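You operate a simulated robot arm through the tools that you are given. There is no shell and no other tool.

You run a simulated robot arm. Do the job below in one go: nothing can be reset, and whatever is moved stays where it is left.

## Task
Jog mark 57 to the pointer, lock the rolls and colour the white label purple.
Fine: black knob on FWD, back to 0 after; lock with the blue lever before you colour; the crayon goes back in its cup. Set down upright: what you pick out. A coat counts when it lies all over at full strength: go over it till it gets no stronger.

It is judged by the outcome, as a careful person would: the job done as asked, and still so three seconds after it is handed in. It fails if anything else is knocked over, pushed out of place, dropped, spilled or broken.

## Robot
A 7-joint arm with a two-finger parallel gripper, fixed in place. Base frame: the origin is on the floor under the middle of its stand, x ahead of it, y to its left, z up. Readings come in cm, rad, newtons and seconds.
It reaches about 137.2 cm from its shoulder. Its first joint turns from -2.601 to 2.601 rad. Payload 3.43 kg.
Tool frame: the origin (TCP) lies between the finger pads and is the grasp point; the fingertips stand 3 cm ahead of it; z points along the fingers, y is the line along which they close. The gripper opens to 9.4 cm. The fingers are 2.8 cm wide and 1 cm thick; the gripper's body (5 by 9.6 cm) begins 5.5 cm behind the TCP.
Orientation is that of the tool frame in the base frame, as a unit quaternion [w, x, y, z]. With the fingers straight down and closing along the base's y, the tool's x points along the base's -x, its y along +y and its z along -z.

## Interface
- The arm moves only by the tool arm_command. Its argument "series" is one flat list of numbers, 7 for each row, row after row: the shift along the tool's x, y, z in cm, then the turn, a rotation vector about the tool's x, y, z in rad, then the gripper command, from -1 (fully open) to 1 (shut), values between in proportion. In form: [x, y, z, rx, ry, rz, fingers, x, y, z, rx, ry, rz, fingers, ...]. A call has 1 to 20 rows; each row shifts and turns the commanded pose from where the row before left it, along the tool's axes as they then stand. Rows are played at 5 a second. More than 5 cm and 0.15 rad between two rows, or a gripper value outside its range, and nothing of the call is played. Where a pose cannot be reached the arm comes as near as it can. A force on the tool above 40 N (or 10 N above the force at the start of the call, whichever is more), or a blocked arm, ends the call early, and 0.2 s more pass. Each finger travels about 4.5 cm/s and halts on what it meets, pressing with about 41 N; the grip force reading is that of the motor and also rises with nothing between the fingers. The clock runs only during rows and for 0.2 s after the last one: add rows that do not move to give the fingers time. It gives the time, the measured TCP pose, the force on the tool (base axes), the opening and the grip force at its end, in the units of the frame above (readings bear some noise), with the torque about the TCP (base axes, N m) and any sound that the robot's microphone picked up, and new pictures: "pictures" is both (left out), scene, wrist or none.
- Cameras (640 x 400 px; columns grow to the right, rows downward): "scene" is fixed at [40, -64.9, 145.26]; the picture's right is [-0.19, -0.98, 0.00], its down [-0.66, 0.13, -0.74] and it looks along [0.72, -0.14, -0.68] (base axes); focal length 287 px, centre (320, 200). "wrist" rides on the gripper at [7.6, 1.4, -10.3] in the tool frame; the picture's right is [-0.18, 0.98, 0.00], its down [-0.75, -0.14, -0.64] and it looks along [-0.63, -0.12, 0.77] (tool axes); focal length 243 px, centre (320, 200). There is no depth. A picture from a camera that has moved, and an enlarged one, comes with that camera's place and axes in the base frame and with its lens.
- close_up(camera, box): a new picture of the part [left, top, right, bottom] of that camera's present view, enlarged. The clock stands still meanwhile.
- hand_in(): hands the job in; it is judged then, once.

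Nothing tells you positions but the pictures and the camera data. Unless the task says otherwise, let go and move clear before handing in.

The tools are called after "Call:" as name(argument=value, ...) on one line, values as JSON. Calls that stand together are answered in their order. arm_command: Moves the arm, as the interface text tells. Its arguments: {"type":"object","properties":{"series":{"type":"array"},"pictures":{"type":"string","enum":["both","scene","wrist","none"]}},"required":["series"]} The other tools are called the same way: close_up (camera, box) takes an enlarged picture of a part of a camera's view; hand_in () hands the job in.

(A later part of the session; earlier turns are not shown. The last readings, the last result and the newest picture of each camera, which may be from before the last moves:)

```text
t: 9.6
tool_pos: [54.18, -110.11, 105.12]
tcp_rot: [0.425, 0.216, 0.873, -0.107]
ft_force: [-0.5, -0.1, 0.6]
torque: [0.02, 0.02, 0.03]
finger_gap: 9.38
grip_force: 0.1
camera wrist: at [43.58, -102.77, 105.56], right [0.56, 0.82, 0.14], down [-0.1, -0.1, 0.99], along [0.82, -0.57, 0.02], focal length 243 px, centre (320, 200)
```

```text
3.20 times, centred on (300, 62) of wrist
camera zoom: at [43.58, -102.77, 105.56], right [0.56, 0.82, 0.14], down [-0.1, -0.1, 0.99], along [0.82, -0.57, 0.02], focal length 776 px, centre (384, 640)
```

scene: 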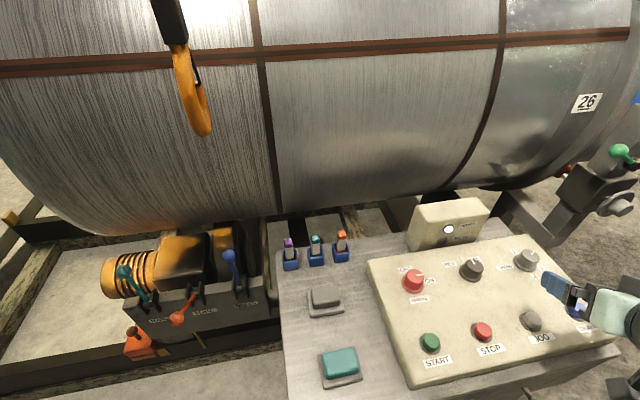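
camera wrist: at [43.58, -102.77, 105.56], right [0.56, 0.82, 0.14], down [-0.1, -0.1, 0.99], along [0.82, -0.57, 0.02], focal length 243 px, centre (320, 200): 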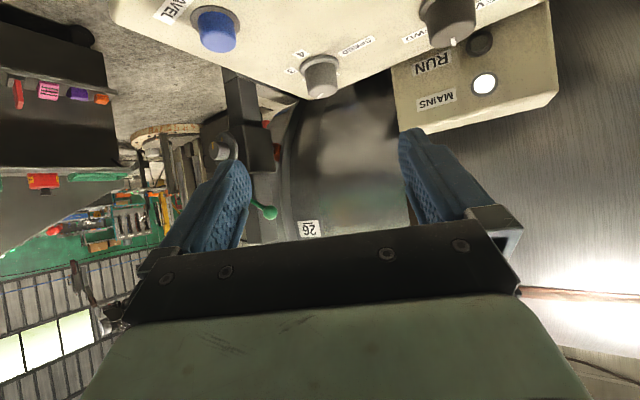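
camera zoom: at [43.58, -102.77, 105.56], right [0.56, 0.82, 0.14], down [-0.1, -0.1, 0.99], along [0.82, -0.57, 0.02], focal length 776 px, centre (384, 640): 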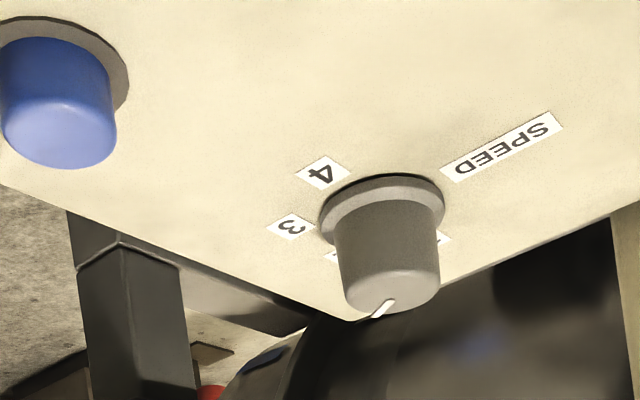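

Call:
close_up(camera="wrist", box=[250, 90, 410, 190])

Call:
close_up(camera="wrist", box=[230, 85, 300, 130])

Call:
close_up(camera="scene", box=[540, 0, 640, 200])

```text
4.00 times, centred on (330, 140) of wrist
camera zoom: at [43.58, -102.77, 105.56], right [0.56, 0.82, 0.14], down [-0.1, -0.1, 0.99], along [0.82, -0.57, 0.02], focal length 970 px, centre (280, 440)
```

zoom: 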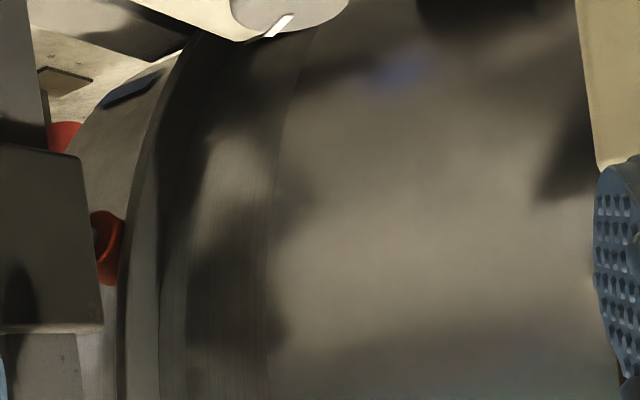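

```text
8.89 times, centred on (265, 108) of wrist
camera zoom: at [43.58, -102.77, 105.56], right [0.56, 0.82, 0.14], down [-0.1, -0.1, 0.99], along [0.82, -0.57, 0.02], focal length 2157 px, centre (809, 1022)
```

zoom: 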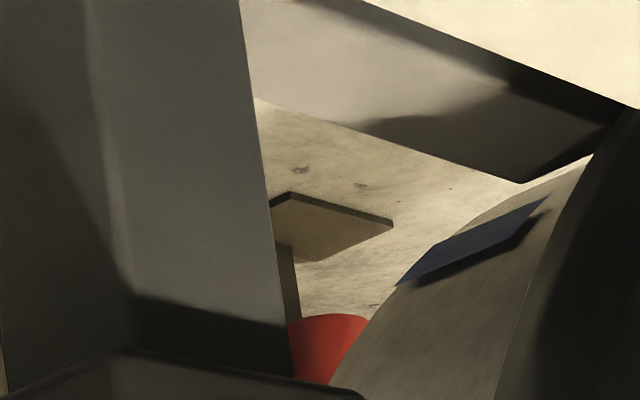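

```text
2.00 times, centred on (590, 100) of scene
camera zoom: at [40.0, -64.9, 145.26], right [-0.19, -0.98, 0.0], down [-0.66, 0.13, -0.74], along [0.72, -0.14, -0.68], focal length 575 px, centre (-220, 400)
```

zoom: 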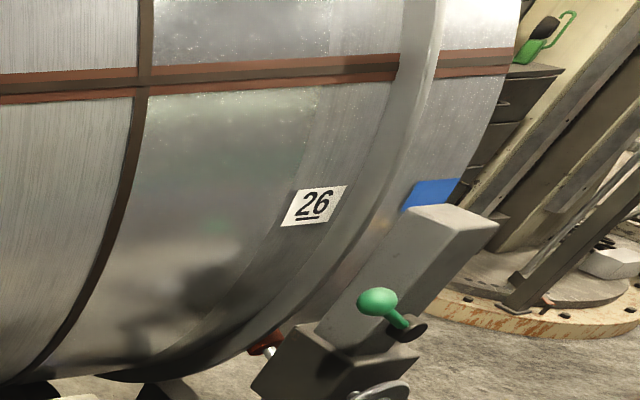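

Call:
close_up(camera="scene", box=[320, 0, 640, 1])

Call:
close_up(camera="scene", box=[400, 0, 640, 1])

Call:
close_up(camera="scene", box=[639, 0, 640, 200])

Call:
close_up(camera="scene", box=[639, 0, 640, 300])

```text
2.00 times, centred on (480, 0) of scene
camera zoom: at [40.0, -64.9, 145.26], right [-0.19, -0.98, 0.0], down [-0.66, 0.13, -0.74], along [0.72, -0.14, -0.68], focal length 575 px, centre (0, 599)
```

zoom: 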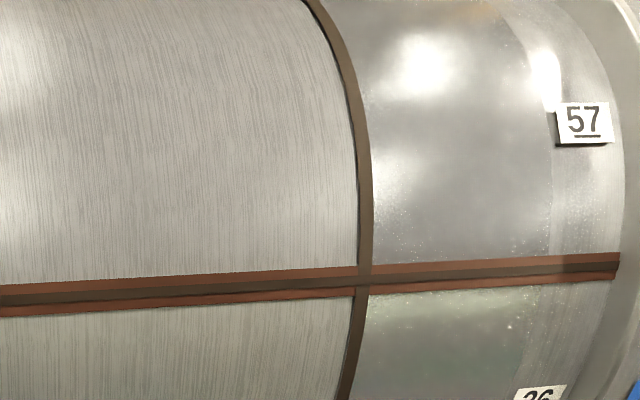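

```text
2.67 times, centred on (520, 0) of scene
camera zoom: at [40.0, -64.9, 145.26], right [-0.19, -0.98, 0.0], down [-0.66, 0.13, -0.74], along [0.72, -0.14, -0.68], focal length 766 px, centre (-213, 732)
```

zoom: 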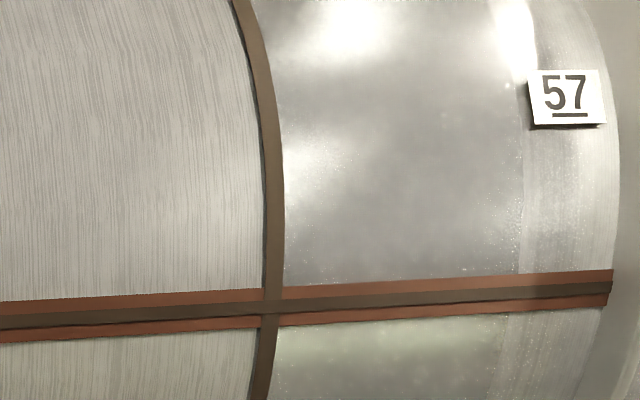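

```text
2.00 times, centred on (640, 100) of scene
camera zoom: at [40.0, -64.9, 145.26], right [-0.19, -0.98, 0.0], down [-0.66, 0.13, -0.74], along [0.72, -0.14, -0.68], focal length 575 px, centre (-319, 400)
```

zoom: 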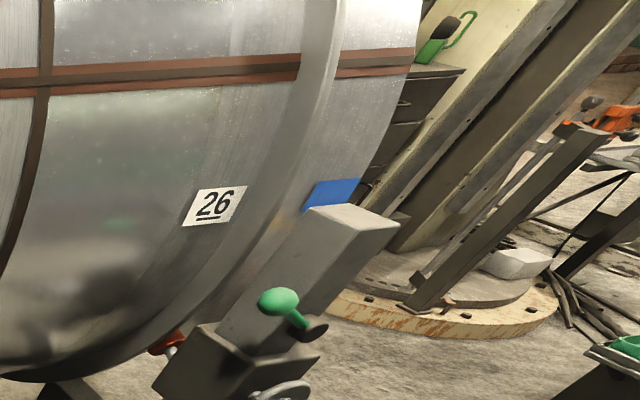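

```text
1.33 times, centred on (640, 150) of scene
camera zoom: at [40.0, -64.9, 145.26], right [-0.19, -0.98, 0.0], down [-0.66, 0.13, -0.74], along [0.72, -0.14, -0.68], focal length 383 px, centre (-106, 267)
```

zoom: 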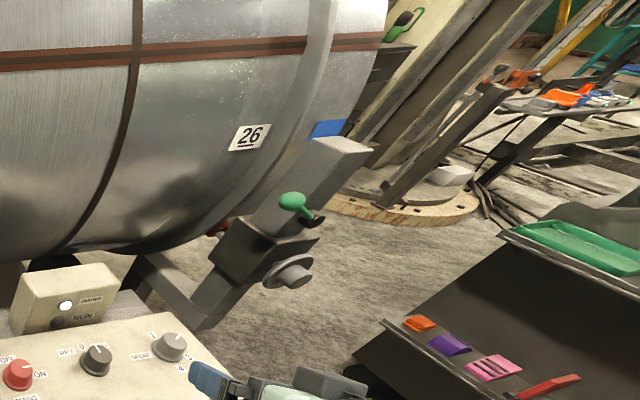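

No pointer in front so far, so I'll raise the camera to inspect the upper and rear part of the tank's right end, keeping well away from the hanging hook.

Call:
arm_command(series=[-1.71, 2.23, -3.92, 0, 0, 0, -1, -1.71, 2.23, -3.92, 0, 0, 0, -1, -1.71, 2.23, -3.92, 0, 0, 0, -1, -1.71, 2.23, -3.92, 0, 0, 0, -1, -1.71, 2.23, -3.92, 0, 0, 0, -1, -1.71, 2.23, -3.92, 0, 0, 0, -1, -1.71, 2.23, -3.92, 0, 0, 0, -1, -1.71, 2.23, -3.92, 0, 0, 0, -1, -1.71, 2.23, -3.92, 0, 0, 0, -1, -1.71, 2.23, -3.92, 0, 0, 0, -1, -1.71, 2.23, -3.92, 0, 0, 0, -1, -1.71, 2.23, -3.92, 0, 0, 0, -1, 0, 0, 0, 0, 0, 0, -1])

```text
t: 12.4
tool_pos: [45.67, -74.7, 150.33]
tcp_rot: [0.424, 0.216, 0.873, -0.106]
ft_force: [0.1, -0.7, -0.3]
torque: [0.02, 0.04, -0.03]
finger_gap: 9.4
grip_force: 0.2
camera wrist: at [34.98, -67.43, 150.63], right [0.56, 0.81, 0.14], down [-0.1, -0.1, 0.99], along [0.82, -0.57, 0.02], focal length 243 px, centre (320, 200)
```

scene: 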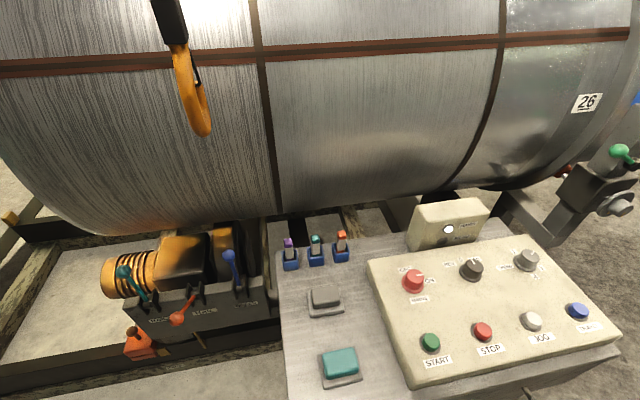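
wrist: 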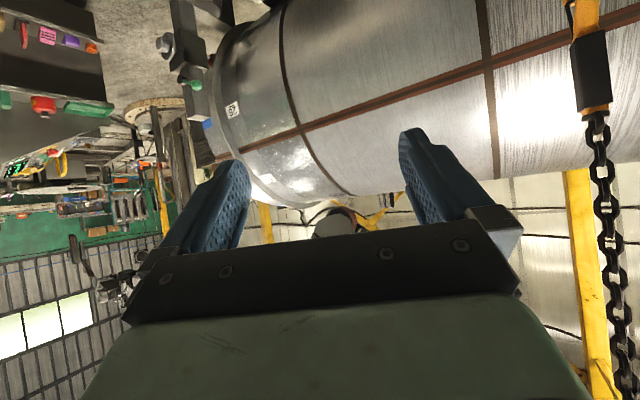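

Call:
close_up(camera="wrist", box=[180, 50, 420, 230])

Call:
close_up(camera="wrist", box=[150, 0, 300, 100])

Call:
close_up(camera="scene", box=[100, 100, 300, 230])

```text
2.22 times, centred on (300, 140) of wrist
camera zoom: at [34.98, -67.43, 150.63], right [0.56, 0.81, 0.14], down [-0.1, -0.1, 0.99], along [0.82, -0.57, 0.02], focal length 539 px, centre (364, 333)
```

zoom: 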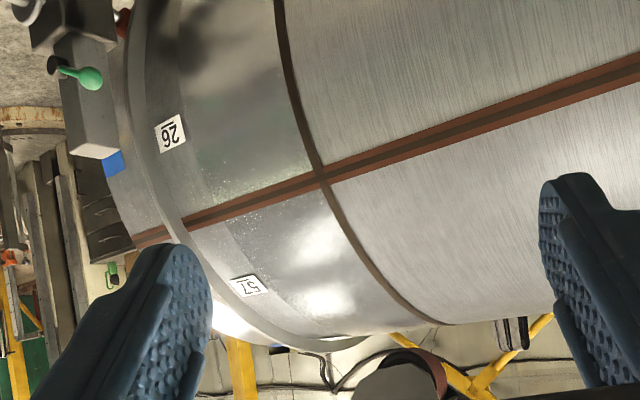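

```text
4.00 times, centred on (225, 50) of wrist
camera zoom: at [34.98, -67.43, 150.63], right [0.56, 0.81, 0.14], down [-0.1, -0.1, 0.99], along [0.82, -0.57, 0.02], focal length 970 px, centre (700, 800)
```

zoom: 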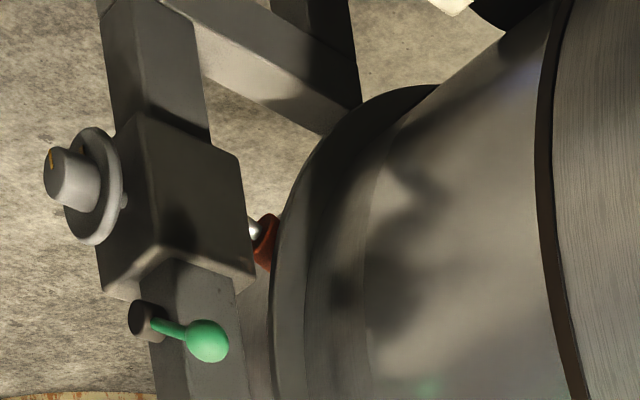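

```text
3.08 times, centred on (200, 165) of scene
camera zoom: at [40.0, -64.9, 145.26], right [-0.19, -0.98, 0.0], down [-0.66, 0.13, -0.74], along [0.72, -0.14, -0.68], focal length 884 px, centre (689, 308)
```

zoom: 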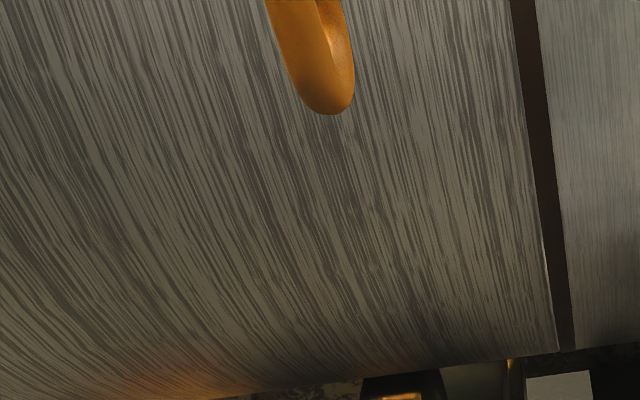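

Call:
close_up(camera="wrist", box=[250, 180, 350, 235])

Call:
close_up(camera="wrist", box=[340, 170, 420, 230])

Call:
close_up(camera="wrist", box=[635, 0, 640, 400])

```text
6.40 times, centred on (300, 208) of wrist
camera zoom: at [34.98, -67.43, 150.63], right [0.56, 0.81, 0.14], down [-0.1, -0.1, 0.99], along [0.82, -0.57, 0.02], focal length 1553 px, centre (448, 152)
```

zoom: 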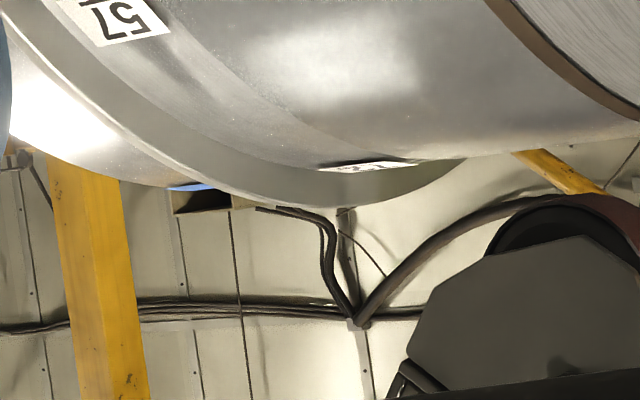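

```text
6.67 times, centred on (380, 200) of wrist
camera zoom: at [34.98, -67.43, 150.63], right [0.56, 0.81, 0.14], down [-0.1, -0.1, 0.99], along [0.82, -0.57, 0.02], focal length 1618 px, centre (-80, 200)
```

zoom: 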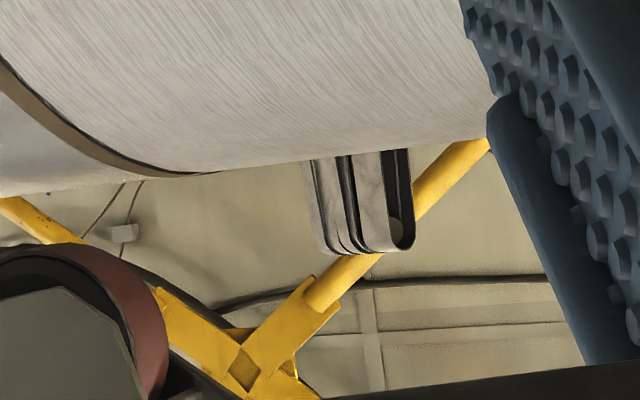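

```text
1.00 times, centred on (638, 200) of wrist (not enlarged: the box is as wide or as high as the picture)
camera zoom: at [34.98, -67.43, 150.63], right [0.56, 0.81, 0.14], down [-0.1, -0.1, 0.99], along [0.82, -0.57, 0.02], focal length 243 px, centre (2, 200)
```

zoom: 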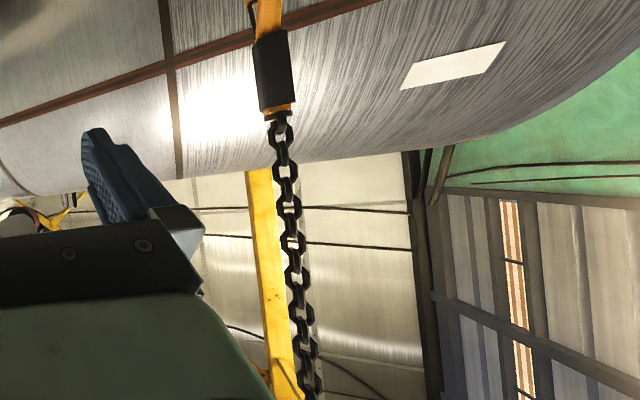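

Call:
close_up(camera="wrist", box=[196, 52, 228, 72])

Call:
close_up(camera="scene", box=[555, 150, 635, 220])

Call:
close_up(camera="scene", box=[556, 160, 580, 180])

Call:
close_up(camera="wrist", box=[180, 90, 260, 150])

```text
16.00 times, centred on (212, 62) of wrist
camera zoom: at [34.98, -67.43, 150.63], right [0.56, 0.81, 0.14], down [-0.1, -0.1, 0.99], along [0.82, -0.57, 0.02], focal length 3882 px, centre (2048, 2408)
```

zoom: 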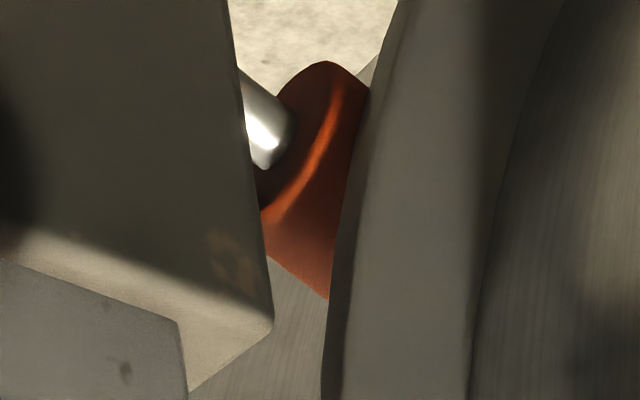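

```text
5.71 times, centred on (595, 185) of scene
camera zoom: at [40.0, -64.9, 145.26], right [-0.19, -0.98, 0.0], down [-0.66, 0.13, -0.74], along [0.72, -0.14, -0.68], focal length 1642 px, centre (-1251, 286)
```

zoom: 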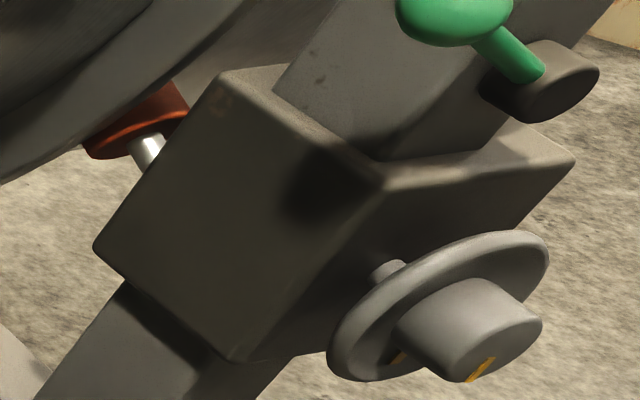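

```text
16.00 times, centred on (568, 170) of scene
camera zoom: at [40.0, -64.9, 145.26], right [-0.19, -0.98, 0.0], down [-0.66, 0.13, -0.74], along [0.72, -0.14, -0.68], focal length 4597 px, centre (-3648, 680)
```

zoom: 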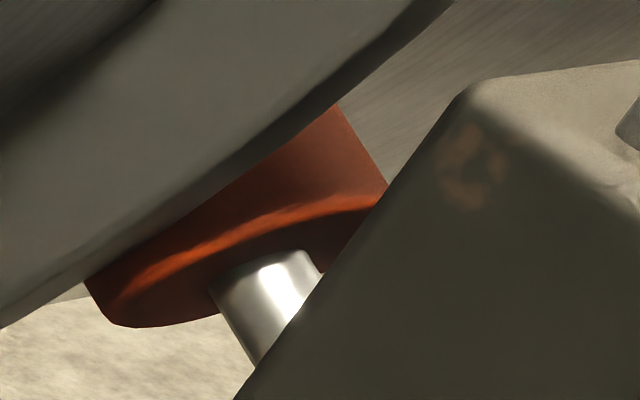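

```text
6.67 times, centred on (220, 120) of wrist
camera zoom: at [34.98, -67.43, 150.63], right [0.56, 0.81, 0.14], down [-0.1, -0.1, 0.99], along [0.82, -0.57, 0.02], focal length 1618 px, centre (987, 733)
```

zoom: 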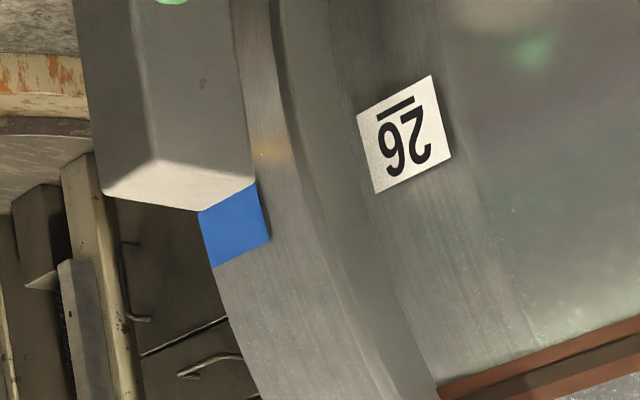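

Call:
close_up(camera="wrist", box=[200, 100, 224, 115])

Call:
close_up(camera="scene", box=[608, 95, 640, 120])

```text
16.00 times, centred on (212, 108) of wrist
camera zoom: at [34.98, -67.43, 150.63], right [0.56, 0.81, 0.14], down [-0.1, -0.1, 0.99], along [0.82, -0.57, 0.02], focal length 3882 px, centre (2048, 1680)
```

zoom: 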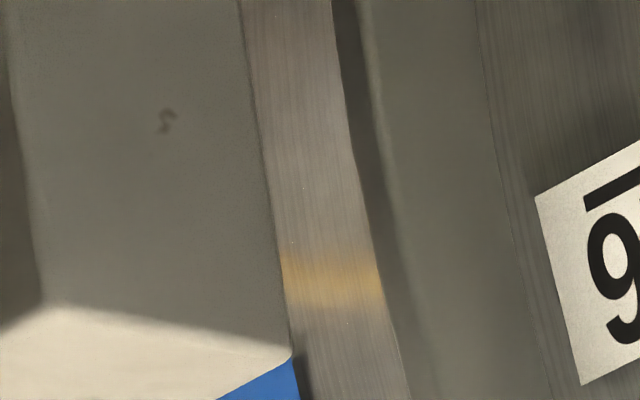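

```text
16.00 times, centred on (624, 108) of scene
camera zoom: at [40.0, -64.9, 145.26], right [-0.19, -0.98, 0.0], down [-0.66, 0.13, -0.74], along [0.72, -0.14, -0.68], focal length 4597 px, centre (-4544, 1680)
```

zoom: 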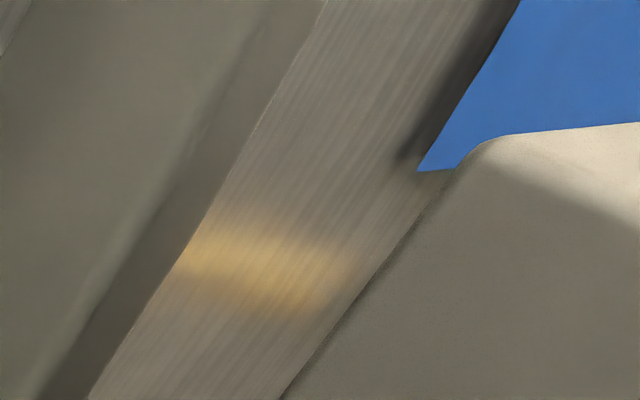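

A blurry yellow reflection on the tank suggests a pointer hidden behind the post, near the tank's axis height. I'll bring the camera closer along the tank to look behind the post.

Call:
arm_command(series=[1.009, -0.6, 4.37, 0, 0, 0, -1, 1.009, -0.6, 4.37, 0, 0, 0, -1, 1.009, -0.6, 4.37, 0, 0, 0, -1, 1.009, -0.6, 4.37, 0, 0, 0, -1, 1.009, -0.6, 4.37, 0, 0, 0, -1, 1.009, -0.6, 4.37, 0, 0, 0, -1, 1.009, -0.6, 4.37, 0, 0, 0, -1, 1.009, -0.6, 4.37, 0, 0, 0, -1, 1.009, -0.6, 4.37, 0, 0, 0, -1, 1.009, -0.6, 4.37, 0, 0, 0, -1, 1.009, -0.6, 4.37, 0, 0, 0, -1, 0, 0, 0, 0.1013, 0, 0.0795, -1, 0, 0, 0, 0.1013, 0, 0.0795, -1, 0, 0, 0, 0.1013, 0, 0.0795, -1, 0, 0, 0, 0.1013, 0, 0.0795, -1, 0, 0, 0, 0.1013, 0, 0.0795, -1, 0, 0, 0, 0.1013, 0, 0.0795, -1, 0, 0, 0, 0.1013, 0, 0.0795, -1, 0, 0, 0, 0, 0, 0, -1])

```text
t: 16.4
tool_pos: [69.57, -95.44, 111.97]
tcp_rot: [0.335, 0.576, 0.689, -0.283]
ft_force: [0.1, -0.6, 0.1]
torque: [-0.01, -0.01, 0.0]
finger_gap: 9.38
grip_force: 0.0
camera wrist: at [68.7, -82.53, 112.32], right [0.99, 0.06, 0.14], down [-0.14, 0.02, 0.99], along [0.06, -1.0, 0.02], focal length 243 px, centre (320, 200)
```

scene: 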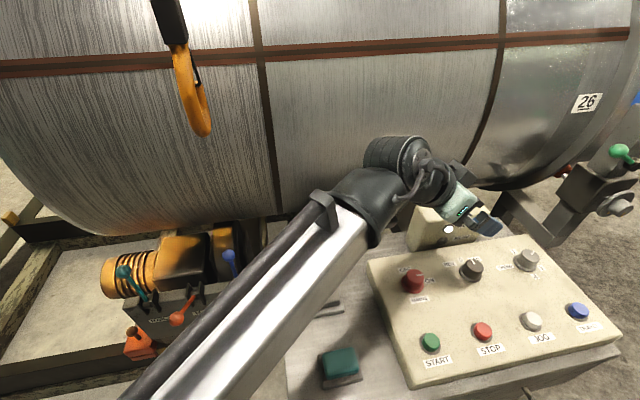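
wrist: 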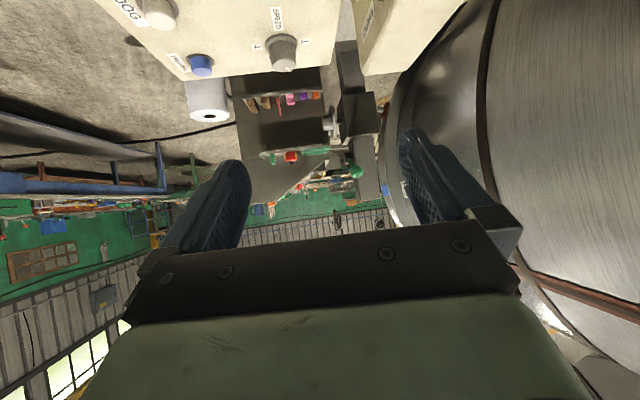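

Call:
close_up(camera="wrist", box=[320, 70, 440, 220])

Call:
close_up(camera="wrist", box=[350, 150, 410, 200])

```text
2.67 times, centred on (380, 145) of wrist
camera zoom: at [68.7, -82.53, 112.32], right [0.99, 0.06, 0.14], down [-0.14, 0.02, 0.99], along [0.06, -1.0, 0.02], focal length 647 px, centre (160, 347)
```

zoom: 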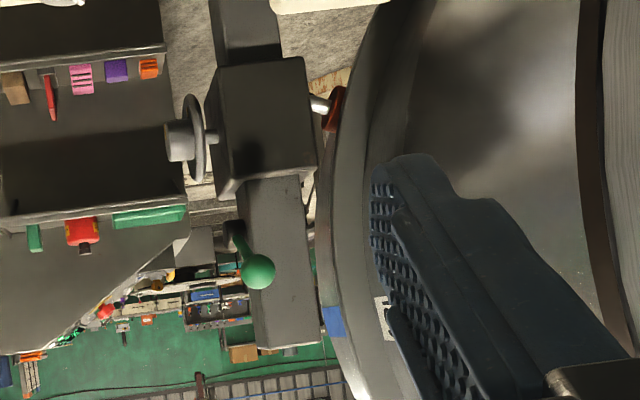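

```text
8.00 times, centred on (380, 175) of wrist
camera zoom: at [68.7, -82.53, 112.32], right [0.99, 0.06, 0.14], down [-0.14, 0.02, 0.99], along [0.06, -1.0, 0.02], focal length 1941 px, centre (-160, 400)
```

zoom: 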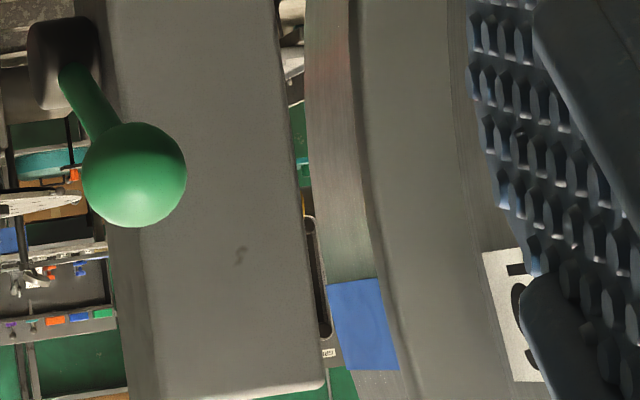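

Call:
close_up(camera="wrist", box=[370, 160, 394, 200])

Call:
close_up(camera="wrist", box=[372, 170, 388, 182])

```text
10.00 times, centred on (382, 180) of wrist
camera zoom: at [68.7, -82.53, 112.32], right [0.99, 0.06, 0.14], down [-0.14, 0.02, 0.99], along [0.06, -1.0, 0.02], focal length 2426 px, centre (-300, 400)
```

zoom: 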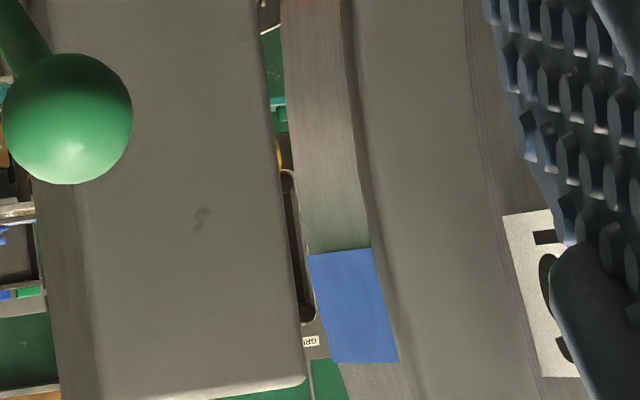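

```text
16.00 times, centred on (380, 176) of wrist
camera zoom: at [68.7, -82.53, 112.32], right [0.99, 0.06, 0.14], down [-0.14, 0.02, 0.99], along [0.06, -1.0, 0.02], focal length 3882 px, centre (-640, 584)
```

zoom: 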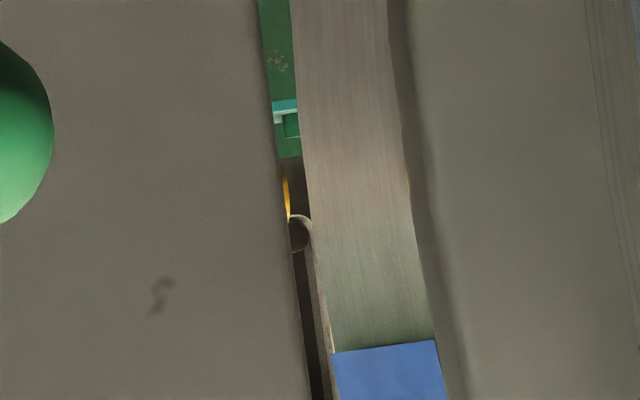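

A yellow tip peeks out behind the post at about (92,-156,109), so this looks like the pointer. I'll shut the fingers and shift closer to the tank for a clearer view.

Call:
arm_command(series=[-0.33, 2.95, 0.41, 0, 0, 0, 1, -0.33, 2.95, 0.41, 0, 0, 0, 1, 0, 0, 0, 0, 0, 0, 1, 0, 0, 0, 0, 0, 0, 1, 0, 0, 0, 0, 0, 0, 1, 0, 0, 0, 0, 0, 0, 1], pictures="wrist")

Call:
close_up(camera="wrist", box=[340, 120, 420, 210])

```text
t: 17.8
tool_pos: [75.74, -95.32, 111.68]
tcp_rot: [0.337, 0.575, 0.691, -0.281]
ft_force: [0.7, -0.4, 0.2]
torque: [-0.03, 0.0, 0.01]
finger_gap: 0.01
grip_force: 26.3
camera wrist: at [74.86, -82.42, 112.06], right [0.99, 0.06, 0.14], down [-0.14, 0.02, 0.99], along [0.06, -1.0, 0.02], focal length 243 px, centre (320, 200)
```

wrist: 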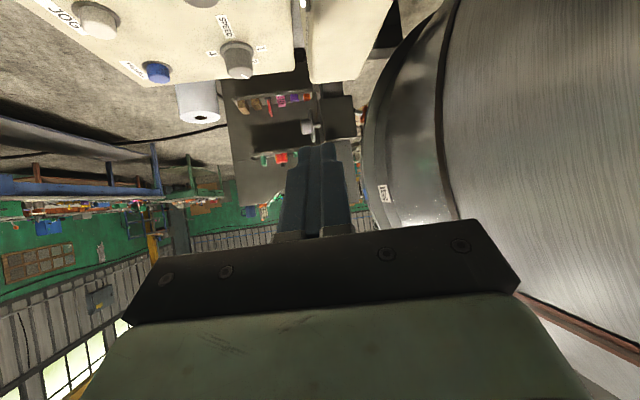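

```text
4.44 times, centred on (380, 165) of wrist
camera zoom: at [74.86, -82.42, 112.06], right [0.99, 0.06, 0.14], down [-0.14, 0.02, 0.99], along [0.06, -1.0, 0.02], focal length 1078 px, centre (53, 356)
```

zoom: 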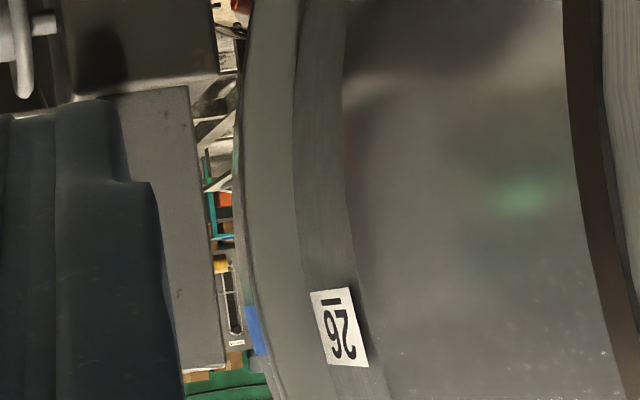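

Call:
close_up(camera="wrist", box=[346, 165, 374, 197])

Call:
close_up(camera="wrist", box=[340, 150, 400, 210])

```text
12.50 times, centred on (360, 181) of wrist
camera zoom: at [74.86, -82.42, 112.06], right [0.99, 0.06, 0.14], down [-0.14, 0.02, 0.99], along [0.06, -1.0, 0.02], focal length 3033 px, centre (-180, 438)
```

zoom: 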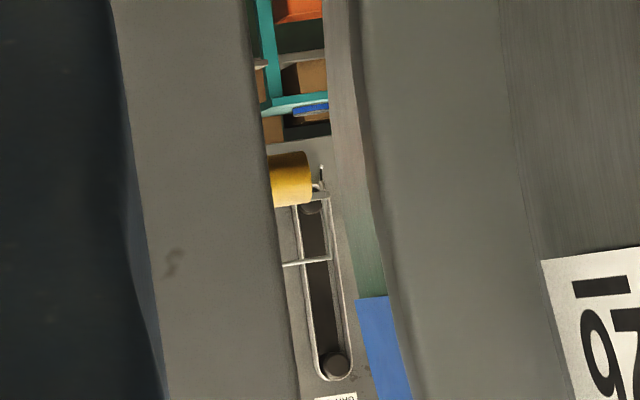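

```text
6.67 times, centred on (370, 180) of wrist
camera zoom: at [74.86, -82.42, 112.06], right [0.99, 0.06, 0.14], down [-0.14, 0.02, 0.99], along [0.06, -1.0, 0.02], focal length 1618 px, centre (-13, 333)
```

zoom: 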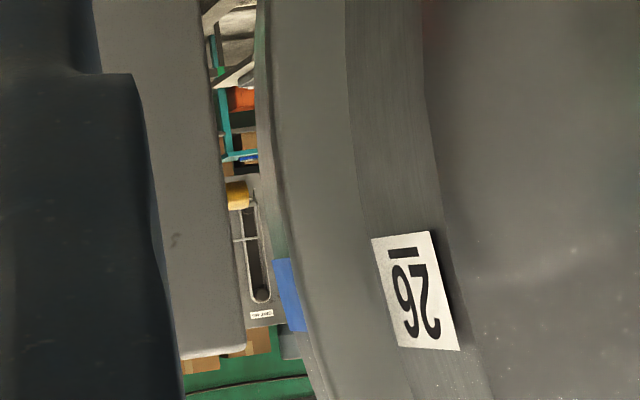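

Call:
arm_command(series=[-0.22, 1.97, 0.27, 0, 0, 0, 1, 0, 0, 0, 0, 0, 0, 1], pictures="none")

Call:
close_up(camera="wrist", box=[340, 165, 368, 197])

Call:
close_up(camera="wrist", box=[330, 120, 410, 220])

```text
t: 18.4
tool_pos: [77.7, -95.35, 111.7]
tcp_rot: [0.336, 0.576, 0.69, -0.282]
ft_force: [0.6, -0.1, 1.1]
torque: [-0.03, 0.01, -0.01]
finger_gap: 0.0
grip_force: 33.0
```

```text
12.50 times, centred on (354, 181) of wrist
camera zoom: at [76.8, -82.45, 112.12], right [0.99, 0.06, 0.14], down [-0.14, 0.02, 0.99], along [0.06, -1.0, 0.02], focal length 3033 px, centre (-105, 438)
```

zoom: 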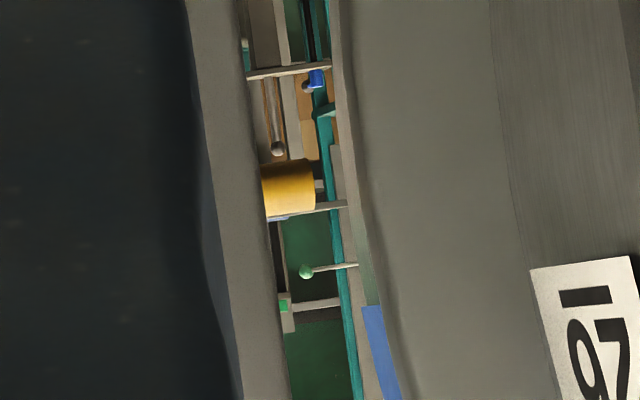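

```text
4.00 times, centred on (370, 170) of wrist
camera zoom: at [76.8, -82.45, 112.12], right [0.99, 0.06, 0.14], down [-0.14, 0.02, 0.99], along [0.06, -1.0, 0.02], focal length 970 px, centre (120, 320)
```

zoom: 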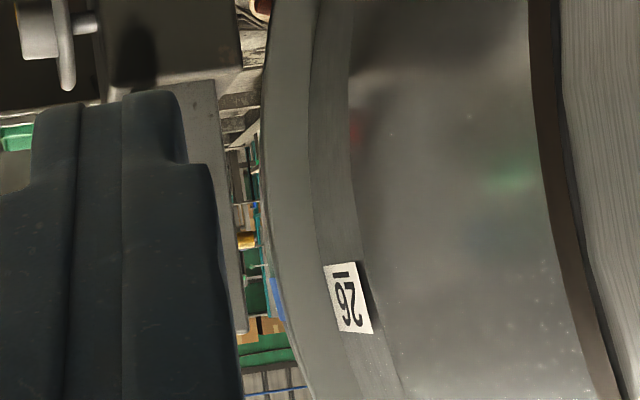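

The yellow piece stays fixed to the back of the post while the background shifts, so it is the pointer, at about (93,-161,108.7), level with the tank's axis. Next I'll back off, point the tool straight down and go to the black knob.

Call:
arm_command(series=[0.34, -4.2, -1.76, 0, 0, 0, 1, 0.34, -4.2, -1.76, 0, 0, 0, 1, 0.34, -4.2, -1.76, 0, 0, 0, 1, 0.34, -4.2, -1.76, 0, 0, 0, 1, 0, 0, 0, 0, 0.13, 0, 1, 0, 0, 0, 0, 0.13, 0, 1, 0, 0, 0, 0, 0.13, 0, 1, 0, 0, 0, 0, 0.13, 0, 1, 0, 0, 0, 0, 0.13, 0, 1, 0, 0, 0, 0, 0.13, 0, 1, 0, 0, 0, 0, 0.131, 0, 1], pictures="none")

Call:
arm_command(series=[0, 0, 0, 0, 0, -0.14, 1, 0, 0, 0, 0, 0, -0.14, 1, 0, 0, 0, 0, 0, -0.14, 1, 0, 0, 0, 0, 0, -0.14, 1, 0, 0, 0, 0, 0, -0.14, 1, 0, 0, 0, 0, 0, -0.14, 1, 0, 0, 0, 0, 0, -0.14, 0.5, 0, 0, 0, 0, 0, -0.14, 0, 0, 0, 0, 0, 0, -0.14, 0, 0, 0, 0, 0, 0, -0.138, 0, 0, 0, 0, 0, 0, 0, 0])

```text
t: 20.8
tool_pos: [59.78, -92.05, 115.25]
tcp_rot: [-0.004, 0.641, 0.768, 0.001]
ft_force: [0.7, 0.0, -0.1]
torque: [-0.01, -0.01, -0.01]
finger_gap: 0.0
grip_force: 33.0
```

```text
t: 23.2
tool_pos: [59.79, -92.09, 115.3]
tcp_rot: [-0.001, -0.004, 1.0, 0.002]
ft_force: [0.6, -0.6, -0.1]
torque: [0.02, -0.02, 0.03]
finger_gap: 4.71
grip_force: 0.0
camera wrist: at [52.29, -90.7, 125.55], right [0.18, 0.98, 0.0], down [0.76, -0.14, 0.64], along [0.63, -0.11, -0.77], focal length 243 px, centre (320, 200)
```

scene: 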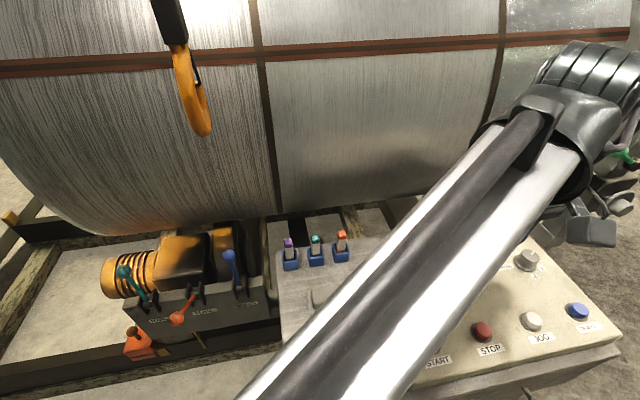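
wrist: 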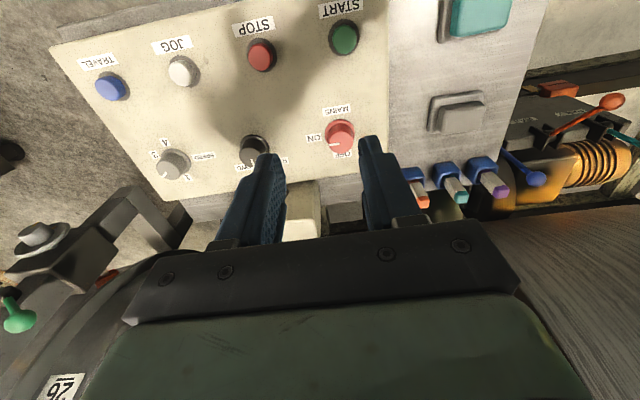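

Call:
close_up(camera="wrist", box=[140, 20, 300, 190])

```text
2.35 times, centred on (220, 105) of wrist
camera zoom: at [52.29, -90.7, 125.55], right [0.18, 0.98, 0.0], down [0.76, -0.14, 0.64], along [0.63, -0.11, -0.77], focal length 571 px, centre (555, 424)
```

zoom: 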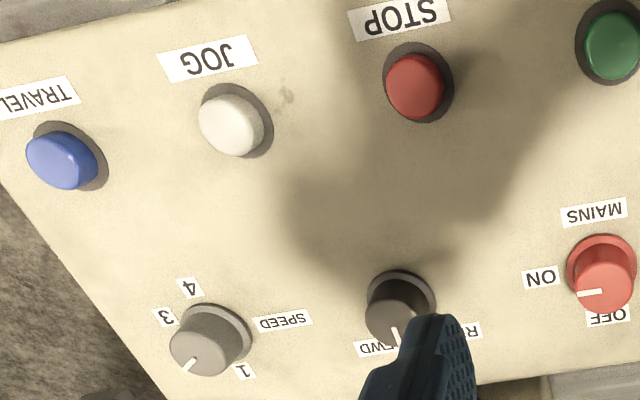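

The knob is about 4 cm wide, at roughly (68.2,-103.8). I'll open the fingers to about 7 cm and come down above it.

Call:
arm_command(series=[-1.4, -1.95, 2.72, 0, 0, 0, -0.5, -1.4, -1.95, 2.72, 0, 0, 0, -0.5, -1.4, -1.95, 2.72, 0, 0, 0, -0.5, -1.4, -1.95, 2.72, 0, 0, 0, -0.5, -1.4, -1.95, 2.72, 0, 0, 0, -0.5, -1.4, -1.95, 2.7, 0, 0, 0, -0.5, 0, 0, 0, 0, 0, 0, -0.5])

```text
t: 24.8
tool_pos: [65.56, -98.73, 97.96]
tcp_rot: [0.001, -0.003, 1.0, 0.002]
ft_force: [0.2, -0.4, 0.7]
torque: [-0.04, 0.01, 0.02]
finger_gap: 7.05
grip_force: 0.0
out of reach, approached as far as the arm can: row 3, 4, 5, 6
camera wrist: at [57.9, -97.27, 108.27], right [0.18, 0.98, 0.0], down [0.76, -0.14, 0.64], along [0.63, -0.11, -0.77], focal length 243 px, centre (320, 200)
```

scene: 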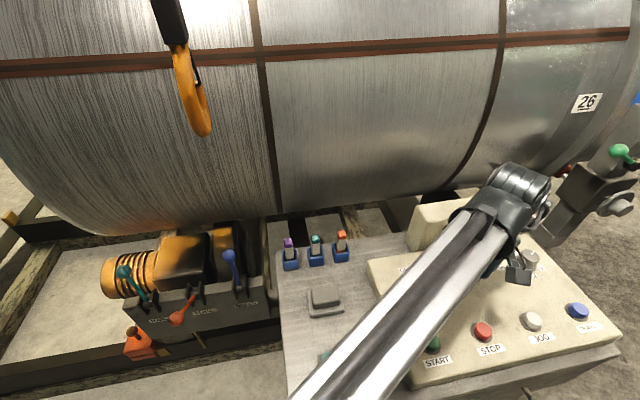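
wrist: 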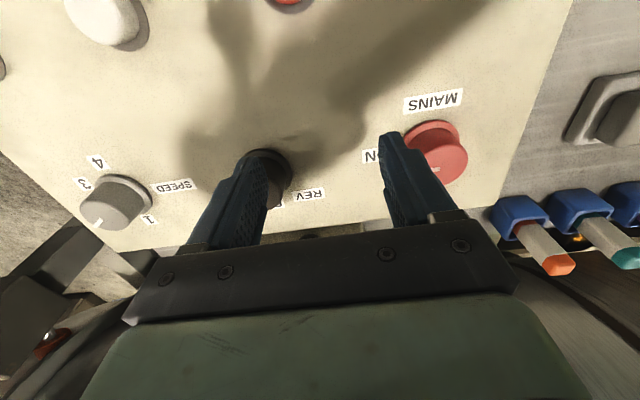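

With the tool straight down the knob is just out of reach, so I'll tilt the tool outward about 0.45 rad and yaw it so the fingers can straddle the knob. I'm moving up first.

Call:
arm_command(series=[1.19, 1.24, -3.35, 0, 0, 0, -0.5, 1.19, 1.24, -3.35, 0, 0, 0, -0.5, 1.19, 1.24, -3.35, 0, 0, 0, -0.5, 0, 0, 0, 0, 0, 0.148, -0.5, 0, 0, 0, 0, 0, 0.148, -0.5, 0, 0, 0, 0, 0, 0.148, -0.5, 0, 0, 0, 0, 0, 0.149, -0.5, 0, 0, 0, 0, -0.15, 0, -0.5, 0, 0, 0, 0, -0.15, 0, -0.5, 0, 0, 0, 0, -0.15, 0, -0.5, 0, 0, 0, 0, 0, 0, -0.5])

```text
t: 27.2
tool_pos: [61.74, -95.18, 107.86]
tcp_rot: [0.212, 0.282, 0.934, -0.063]
ft_force: [0.2, 0.0, -0.4]
torque: [0.02, -0.03, -0.01]
finger_gap: 7.05
grip_force: 0.0
camera wrist: at [53.1, -87.67, 113.86], right [0.68, 0.73, 0.08], down [0.26, -0.34, 0.9], along [0.69, -0.6, -0.42], focal length 243 px, centre (320, 200)
```

scene: 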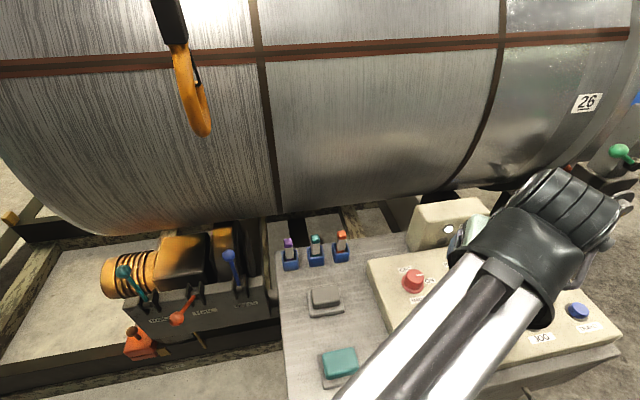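
wrist: 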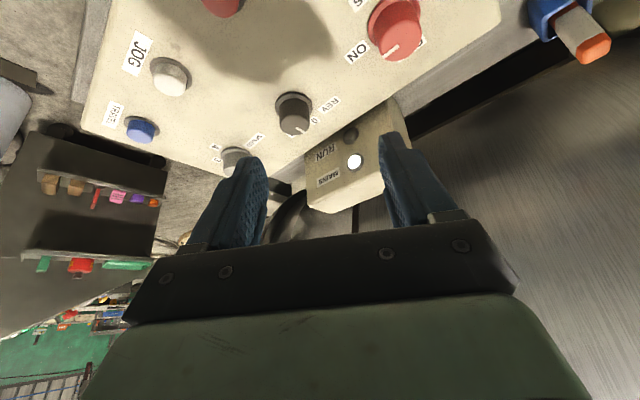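

Call:
close_up(camera="wrist", box=[240, 70, 360, 150])

```text
5.00 times, centred on (300, 110) of wrist
camera zoom: at [53.1, -87.67, 113.86], right [0.68, 0.73, 0.08], down [0.26, -0.34, 0.9], along [0.69, -0.6, -0.42], focal length 1213 px, centre (420, 650)
```

zoom: 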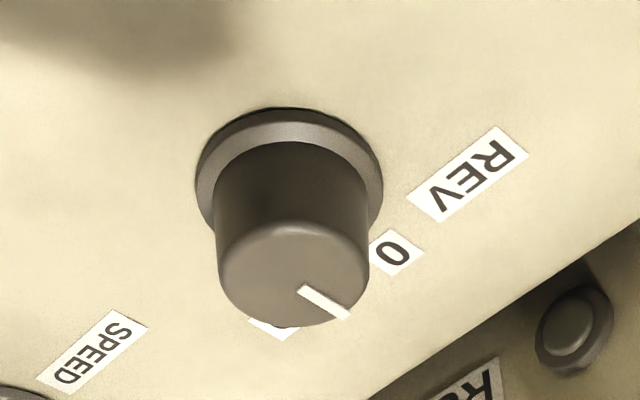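

Call:
arm_command(series=[-1.69, -1.19, 3.6, 0, 0, 0, -0.5, -1.69, -1.19, 3.6, 0, 0, 0, -0.5, -1.69, -1.2, 3.6, 0, 0, 0, -0.5, 0, 0, 0, 0, 0, 0, -0.5])

Call:
close_up(camera="wrist", box=[180, 20, 460, 240])

```text
t: 28.2
tool_pos: [67.3, -103.3, 100.12]
tcp_rot: [0.212, 0.282, 0.934, -0.063]
ft_force: [-0.8, 1.1, -0.1]
torque: [0.04, 0.02, 0.0]
finger_gap: 7.03
grip_force: 0.1
camera wrist: at [58.7, -95.75, 106.12], right [0.68, 0.73, 0.08], down [0.26, -0.34, 0.9], along [0.69, -0.6, -0.42], focal length 243 px, centre (320, 200)
```

scene: 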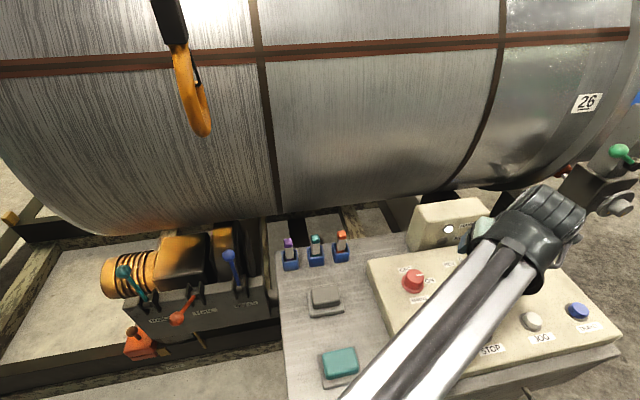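
wrist: 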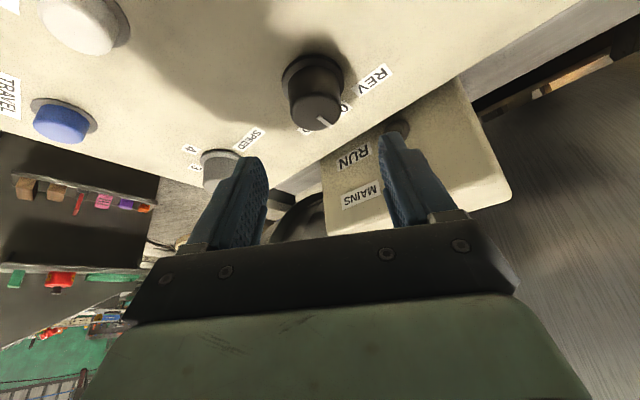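

```text
1.82 times, centred on (320, 130) of wrist
camera zoom: at [58.7, -95.75, 106.12], right [0.68, 0.73, 0.08], down [0.26, -0.34, 0.9], along [0.69, -0.6, -0.42], focal length 441 px, centre (320, 327)
```

zoom: 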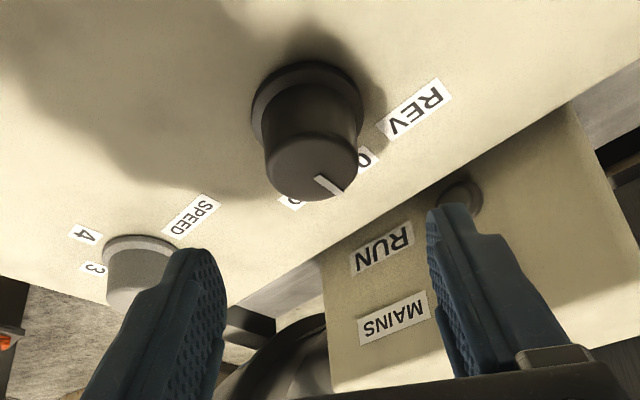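

Call:
arm_command(series=[0.713, 0.046, 1.453, 0, 0, 0, -0.5, 0.713, 0.046, 1.453, 0, 0, 0, -0.5, 0.713, 0.046, 1.453, 0, 0, 0, -0.5, 0, 0, 0, 0, 0, 0, -0.5])

Call:
close_up(camera="wrist", box=[180, 20, 460, 240])

```text
t: 29.2
tool_pos: [67.29, -103.06, 95.16]
tcp_rot: [0.211, 0.282, 0.934, -0.063]
ft_force: [-0.6, 0.7, 0.2]
torque: [-0.01, 0.0, 0.0]
finger_gap: 7.03
grip_force: 0.0
camera wrist: at [58.76, -95.62, 101.22], right [0.68, 0.73, 0.08], down [0.26, -0.34, 0.9], along [0.68, -0.6, -0.42], focal length 243 px, centre (320, 200)
```

scene: 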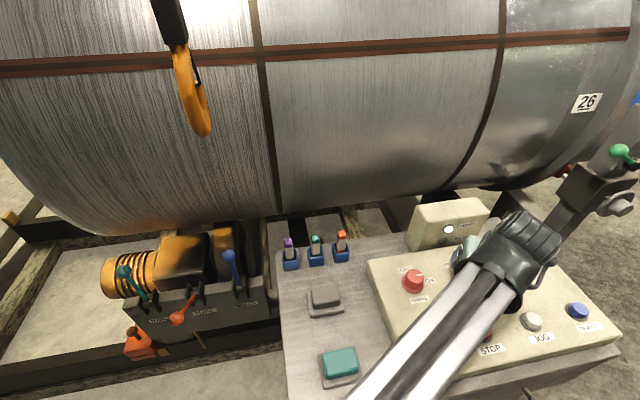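
wrist: 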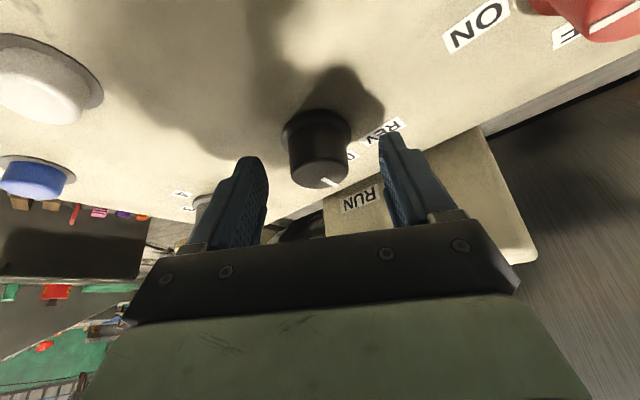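

```text
1.82 times, centred on (320, 130) of wrist
camera zoom: at [58.76, -95.62, 101.22], right [0.68, 0.73, 0.08], down [0.26, -0.34, 0.9], along [0.68, -0.6, -0.42], focal length 441 px, centre (320, 327)
```

zoom: 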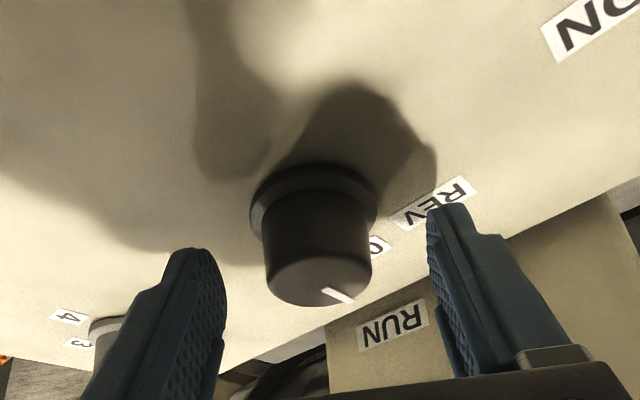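

Call:
arm_command(series=[0, 0, 0, 0, 0, 0, 0, 0, 0, 0, 0, 0, 0, 0.3, 0, 0, 0, 0, 0, 0, 0.5, 0, 0, 0, 0, 0, 0, 0.5, 0, 0, 0, 0, 0, 0, 0.5])

Call:
close_up(camera="wrist", box=[180, 20, 460, 240])

```text
t: 30.4
tool_pos: [67.21, -103.23, 95.14]
tcp_rot: [0.211, 0.283, 0.933, -0.064]
ft_force: [-4.2, -5.8, -0.3]
torque: [-0.24, -0.05, -0.13]
finger_gap: 3.55
grip_force: 45.3
camera wrist: at [58.69, -95.7, 101.24], right [0.68, 0.73, 0.08], down [0.26, -0.34, 0.9], along [0.68, -0.6, -0.42], focal length 243 px, centre (320, 200)
```

scene: 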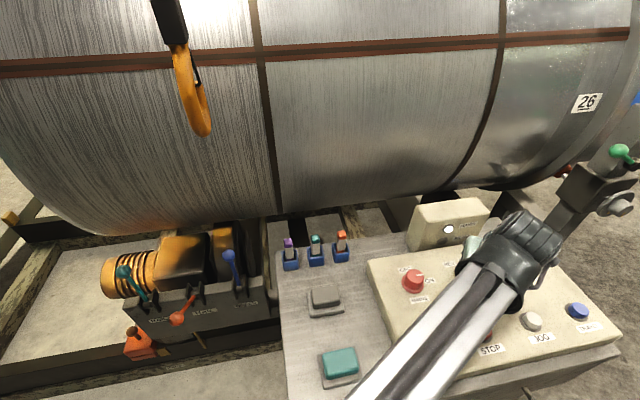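
wrist: 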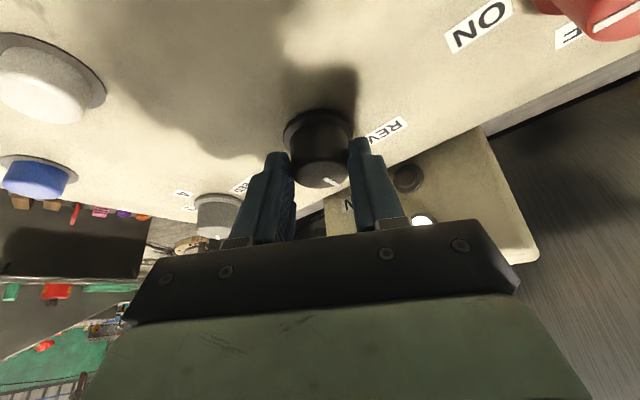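

```text
1.82 times, centred on (320, 130) of wrist
camera zoom: at [58.69, -95.7, 101.24], right [0.68, 0.73, 0.08], down [0.26, -0.34, 0.9], along [0.68, -0.6, -0.42], focal length 441 px, centre (320, 327)
```

zoom: 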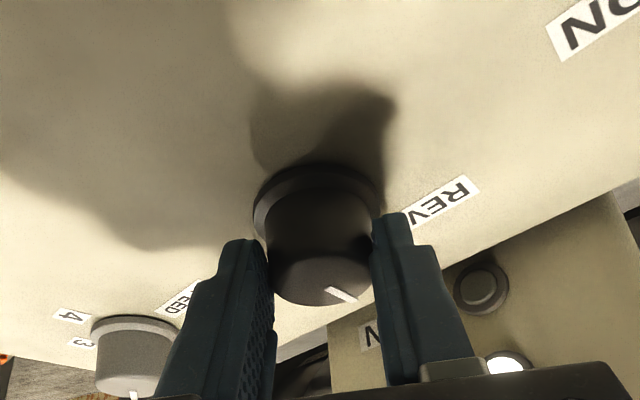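

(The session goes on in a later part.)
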